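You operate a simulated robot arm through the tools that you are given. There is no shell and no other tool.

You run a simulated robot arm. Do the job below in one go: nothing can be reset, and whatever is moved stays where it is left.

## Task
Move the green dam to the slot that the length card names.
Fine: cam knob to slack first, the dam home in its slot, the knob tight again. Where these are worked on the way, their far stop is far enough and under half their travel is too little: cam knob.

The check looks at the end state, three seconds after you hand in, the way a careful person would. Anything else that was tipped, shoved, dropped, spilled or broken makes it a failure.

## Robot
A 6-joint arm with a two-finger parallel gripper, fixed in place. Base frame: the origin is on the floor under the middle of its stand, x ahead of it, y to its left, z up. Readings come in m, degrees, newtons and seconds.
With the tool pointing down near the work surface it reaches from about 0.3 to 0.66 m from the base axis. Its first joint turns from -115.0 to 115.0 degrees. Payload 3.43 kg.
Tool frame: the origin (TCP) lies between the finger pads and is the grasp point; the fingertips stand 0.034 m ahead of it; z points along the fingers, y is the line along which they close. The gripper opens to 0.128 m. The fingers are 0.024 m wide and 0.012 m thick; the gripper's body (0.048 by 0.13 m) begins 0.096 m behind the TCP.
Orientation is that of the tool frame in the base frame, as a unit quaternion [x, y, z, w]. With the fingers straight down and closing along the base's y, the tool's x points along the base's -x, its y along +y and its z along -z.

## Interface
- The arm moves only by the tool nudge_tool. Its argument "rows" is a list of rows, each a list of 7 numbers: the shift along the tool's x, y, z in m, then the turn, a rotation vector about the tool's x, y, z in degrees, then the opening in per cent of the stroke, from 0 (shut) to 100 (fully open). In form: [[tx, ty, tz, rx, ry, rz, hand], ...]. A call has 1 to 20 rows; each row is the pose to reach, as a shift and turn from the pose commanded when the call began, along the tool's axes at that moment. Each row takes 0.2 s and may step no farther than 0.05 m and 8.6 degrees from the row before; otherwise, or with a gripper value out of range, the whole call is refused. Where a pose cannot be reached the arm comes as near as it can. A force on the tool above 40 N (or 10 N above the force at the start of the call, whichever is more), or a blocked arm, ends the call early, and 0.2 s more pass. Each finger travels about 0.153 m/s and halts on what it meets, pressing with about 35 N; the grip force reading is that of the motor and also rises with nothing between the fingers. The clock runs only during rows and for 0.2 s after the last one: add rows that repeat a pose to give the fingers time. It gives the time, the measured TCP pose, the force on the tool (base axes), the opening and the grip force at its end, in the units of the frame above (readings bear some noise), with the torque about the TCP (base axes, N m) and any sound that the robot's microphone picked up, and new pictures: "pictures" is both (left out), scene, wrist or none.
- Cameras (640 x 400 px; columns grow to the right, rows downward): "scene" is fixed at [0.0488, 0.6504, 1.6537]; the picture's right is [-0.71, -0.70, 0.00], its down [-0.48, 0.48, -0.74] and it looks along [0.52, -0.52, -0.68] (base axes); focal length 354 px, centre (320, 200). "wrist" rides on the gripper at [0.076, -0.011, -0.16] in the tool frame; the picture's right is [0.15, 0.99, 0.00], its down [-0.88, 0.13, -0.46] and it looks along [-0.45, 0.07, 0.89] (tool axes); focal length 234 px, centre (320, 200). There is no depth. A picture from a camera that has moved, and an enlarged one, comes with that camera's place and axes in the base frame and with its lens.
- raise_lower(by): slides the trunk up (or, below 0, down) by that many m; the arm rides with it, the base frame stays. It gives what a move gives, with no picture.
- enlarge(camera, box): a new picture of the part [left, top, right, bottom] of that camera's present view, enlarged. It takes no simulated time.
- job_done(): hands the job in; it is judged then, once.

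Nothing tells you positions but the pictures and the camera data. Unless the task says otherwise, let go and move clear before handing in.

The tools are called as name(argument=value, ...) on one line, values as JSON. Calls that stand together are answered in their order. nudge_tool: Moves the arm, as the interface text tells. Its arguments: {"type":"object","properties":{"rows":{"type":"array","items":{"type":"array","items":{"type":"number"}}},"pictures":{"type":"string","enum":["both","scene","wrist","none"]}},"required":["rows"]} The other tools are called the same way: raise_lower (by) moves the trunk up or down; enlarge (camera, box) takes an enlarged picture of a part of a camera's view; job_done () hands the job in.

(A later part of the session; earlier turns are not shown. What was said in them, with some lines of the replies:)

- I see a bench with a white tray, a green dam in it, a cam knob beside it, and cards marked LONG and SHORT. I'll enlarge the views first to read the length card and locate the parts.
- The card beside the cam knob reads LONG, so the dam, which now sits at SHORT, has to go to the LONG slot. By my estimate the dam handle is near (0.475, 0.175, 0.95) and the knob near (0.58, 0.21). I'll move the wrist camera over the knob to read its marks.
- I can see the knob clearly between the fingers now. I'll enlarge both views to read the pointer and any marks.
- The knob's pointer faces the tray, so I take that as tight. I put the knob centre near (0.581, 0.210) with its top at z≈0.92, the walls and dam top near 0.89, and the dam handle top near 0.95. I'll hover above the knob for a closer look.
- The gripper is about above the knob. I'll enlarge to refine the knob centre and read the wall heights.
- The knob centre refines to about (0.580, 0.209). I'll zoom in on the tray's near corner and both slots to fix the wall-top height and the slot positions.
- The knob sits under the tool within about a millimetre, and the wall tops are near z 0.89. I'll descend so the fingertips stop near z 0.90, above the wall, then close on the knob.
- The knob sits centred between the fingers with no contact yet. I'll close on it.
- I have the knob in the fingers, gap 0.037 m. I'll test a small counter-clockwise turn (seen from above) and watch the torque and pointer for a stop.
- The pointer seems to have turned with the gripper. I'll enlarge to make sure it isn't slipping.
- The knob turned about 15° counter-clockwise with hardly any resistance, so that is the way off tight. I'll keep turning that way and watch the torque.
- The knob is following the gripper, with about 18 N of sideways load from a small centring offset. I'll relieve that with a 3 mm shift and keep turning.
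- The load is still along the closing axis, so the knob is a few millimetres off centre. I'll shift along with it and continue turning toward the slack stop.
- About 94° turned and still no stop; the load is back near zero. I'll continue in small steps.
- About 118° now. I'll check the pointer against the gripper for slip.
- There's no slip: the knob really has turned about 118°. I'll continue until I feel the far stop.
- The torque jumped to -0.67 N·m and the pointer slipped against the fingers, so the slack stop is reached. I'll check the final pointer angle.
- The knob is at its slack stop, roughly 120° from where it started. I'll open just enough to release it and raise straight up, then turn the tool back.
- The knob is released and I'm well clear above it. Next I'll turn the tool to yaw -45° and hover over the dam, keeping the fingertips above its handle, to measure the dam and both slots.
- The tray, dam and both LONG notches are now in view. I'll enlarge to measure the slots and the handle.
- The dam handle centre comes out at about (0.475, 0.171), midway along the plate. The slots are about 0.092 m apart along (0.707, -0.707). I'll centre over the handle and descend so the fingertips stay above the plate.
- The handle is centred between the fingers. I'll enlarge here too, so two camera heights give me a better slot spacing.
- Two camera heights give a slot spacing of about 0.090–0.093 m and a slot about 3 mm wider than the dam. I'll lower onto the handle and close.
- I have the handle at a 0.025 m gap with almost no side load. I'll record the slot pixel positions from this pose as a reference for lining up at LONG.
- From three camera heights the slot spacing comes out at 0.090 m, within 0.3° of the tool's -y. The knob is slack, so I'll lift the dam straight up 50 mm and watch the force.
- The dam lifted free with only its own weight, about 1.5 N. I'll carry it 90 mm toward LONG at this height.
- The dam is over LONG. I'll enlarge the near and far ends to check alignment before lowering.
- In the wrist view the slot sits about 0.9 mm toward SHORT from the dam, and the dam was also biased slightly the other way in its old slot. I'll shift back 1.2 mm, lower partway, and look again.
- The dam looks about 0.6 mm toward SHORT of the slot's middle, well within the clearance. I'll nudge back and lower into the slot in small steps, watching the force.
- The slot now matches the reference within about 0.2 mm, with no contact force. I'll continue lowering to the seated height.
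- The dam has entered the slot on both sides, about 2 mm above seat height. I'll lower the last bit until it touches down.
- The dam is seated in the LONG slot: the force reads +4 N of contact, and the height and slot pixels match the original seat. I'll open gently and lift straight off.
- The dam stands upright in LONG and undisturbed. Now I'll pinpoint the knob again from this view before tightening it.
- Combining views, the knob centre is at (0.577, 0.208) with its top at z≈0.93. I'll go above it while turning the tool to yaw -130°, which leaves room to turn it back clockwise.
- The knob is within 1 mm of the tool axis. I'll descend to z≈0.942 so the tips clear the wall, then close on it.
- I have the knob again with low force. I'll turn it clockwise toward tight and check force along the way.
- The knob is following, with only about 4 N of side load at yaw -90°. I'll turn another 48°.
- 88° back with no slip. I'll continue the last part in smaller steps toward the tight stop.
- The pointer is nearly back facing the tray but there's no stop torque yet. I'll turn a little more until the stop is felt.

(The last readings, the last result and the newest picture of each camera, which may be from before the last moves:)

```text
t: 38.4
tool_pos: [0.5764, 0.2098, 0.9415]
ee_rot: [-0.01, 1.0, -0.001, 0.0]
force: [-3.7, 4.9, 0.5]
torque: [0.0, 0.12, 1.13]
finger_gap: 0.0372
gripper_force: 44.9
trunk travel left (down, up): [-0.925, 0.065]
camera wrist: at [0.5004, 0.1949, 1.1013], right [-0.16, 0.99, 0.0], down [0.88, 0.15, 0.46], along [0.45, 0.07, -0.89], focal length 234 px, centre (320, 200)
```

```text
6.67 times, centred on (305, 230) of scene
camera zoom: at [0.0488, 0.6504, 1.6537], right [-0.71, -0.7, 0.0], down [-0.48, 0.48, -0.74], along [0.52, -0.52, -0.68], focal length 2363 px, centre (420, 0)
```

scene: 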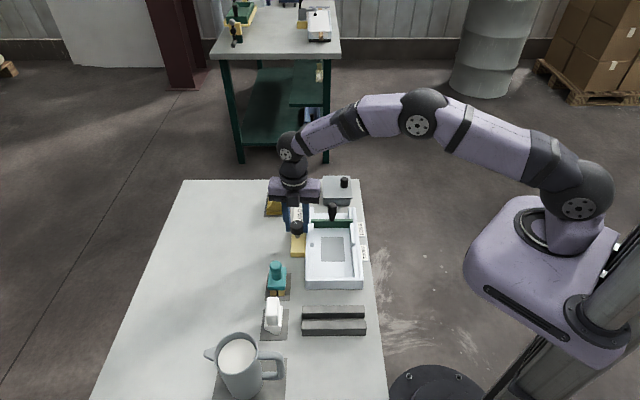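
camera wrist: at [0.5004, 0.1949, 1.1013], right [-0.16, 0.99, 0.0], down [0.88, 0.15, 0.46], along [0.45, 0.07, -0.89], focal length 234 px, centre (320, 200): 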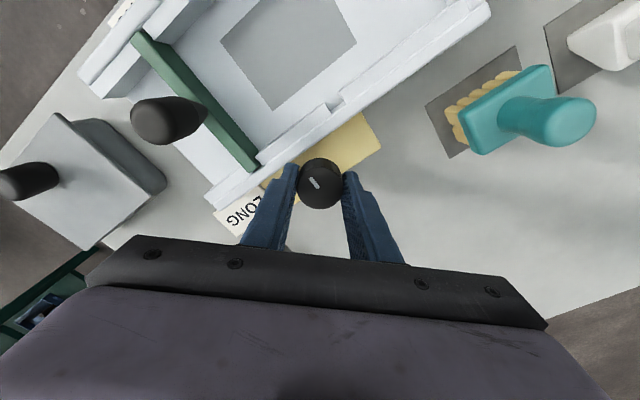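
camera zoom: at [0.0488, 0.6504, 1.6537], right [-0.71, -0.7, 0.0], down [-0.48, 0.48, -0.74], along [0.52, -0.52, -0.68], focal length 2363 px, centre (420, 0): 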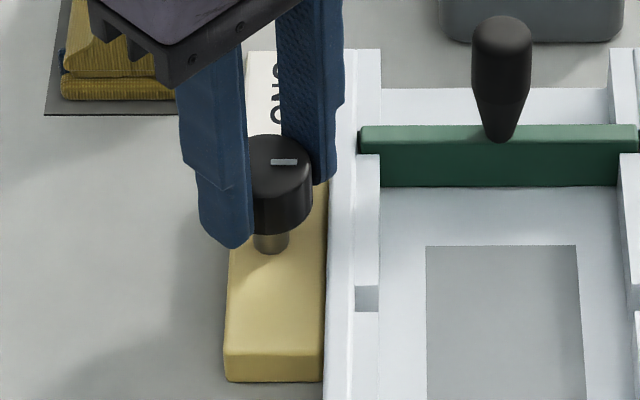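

The stop torque reached 1.13 N·m and the pointer faces the tray as it did at the start, so the knob is tight. I'll release, raise clear, and back away.

nudge_tool(rows=[[0, 0, 0, 0, 0, 0, 40], [0, 0, 0, 0, 0, 0, 40], [0, 0, -0.03, 0, 0, 0, 40], [0, 0, -0.07, 0, 0, 0, 40], [0, 0, -0.115, 0, 0, 0, 40], [0, 0, -0.16, 0, 0, 0, 40], [0.045, 0, -0.18, 0, 0, 0, 40], [0.09, 0, -0.2, 0, 0, 0, 40], [0.13, -0.03, -0.2, 0, 0, 0, 40], [0.13, -0.07, -0.2, 0, 0, 0, 40], [0.13, -0.11, -0.2, 0, 0, 0, 40], [0.13, -0.15, -0.2, 0, 0, 0, 40]], pictures="both")

enlarge(camera="scene", box=[275, 190, 375, 260])

enlarge(camera="scene", box=[275, 205, 325, 255])

```text
t: 41.0
tool_pos: [0.4493, 0.0539, 1.1411]
ee_rot: [-0.009, 1.0, 0.0, 0.0]
force: [0.4, 0.4, -0.2]
torque: [-0.02, -0.01, 0.0]
finger_gap: 0.0512
gripper_force: 0.1
trunk travel left (down, up): [-0.925, 0.065]
camera wrist: at [0.3739, 0.0403, 1.3013], right [-0.17, 0.99, 0.0], down [0.88, 0.15, 0.46], along [0.45, 0.08, -0.89], focal length 234 px, centre (320, 200)
```

scene: 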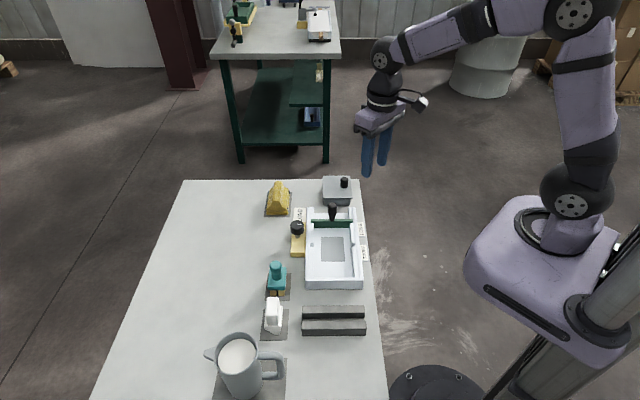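
wrist: 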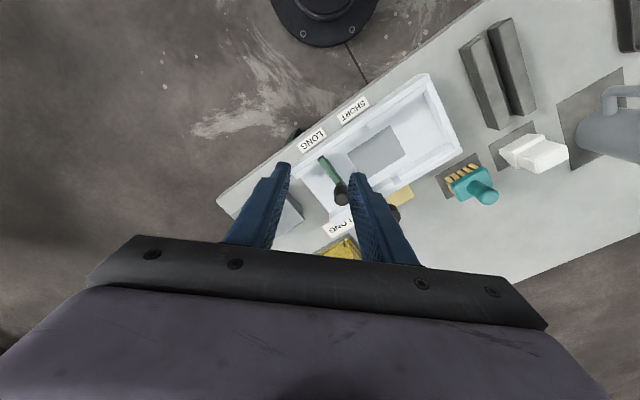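

```text
5.71 times, centred on (325, 225) of scene
camera zoom: at [0.0488, 0.6504, 1.6537], right [-0.71, -0.7, 0.0], down [-0.48, 0.48, -0.74], along [0.52, -0.52, -0.68], focal length 2026 px, centre (291, 57)
```

zoom: 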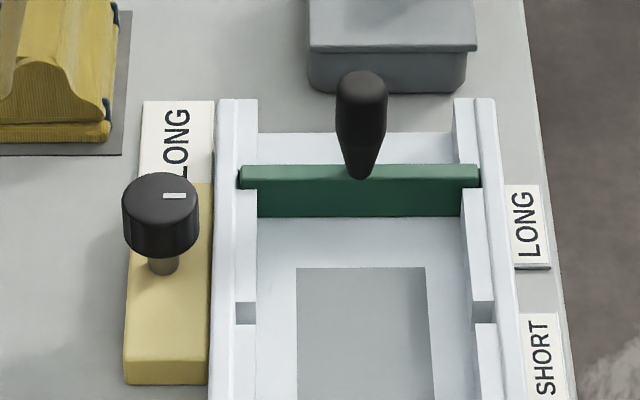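

```text
8.00 times, centred on (300, 230) of scene
camera zoom: at [0.0488, 0.6504, 1.6537], right [-0.71, -0.7, 0.0], down [-0.48, 0.48, -0.74], along [0.52, -0.52, -0.68], focal length 2836 px, centre (480, -40)
```

zoom: 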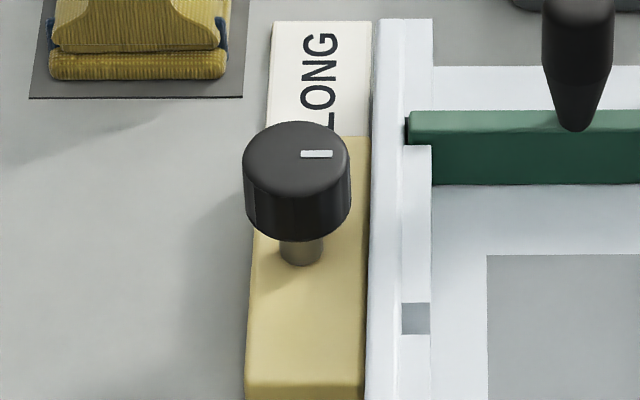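

The dam is seated upright in the LONG slot, the knob pointer is back where it was when tight, and nothing else in the scene has moved. The gripper is clear, so I'm handing in.

job_done()

```text
The job is handed in.
```

The green dam is now in the LONG slot, which is the slot the length card names, and the job is handed in; I haven't seen the check's result.

- **Slack:** I turned the cam knob counter-clockwise until it hit its stop, about 120° from where it started, before touching the dam.
- **Dam:** It lifted out of SHORT without resistance and went into LONG. It touched bottom at the same height as in its old slot, and it stands upright.
- **Tight:** I turned the knob back clockwise to its stop, about 1.1 N·m. Its pointer faces the tray again, as it did at the start.

The gripper is open and well clear. Nothing else on the bench looks moved in the final pictures.
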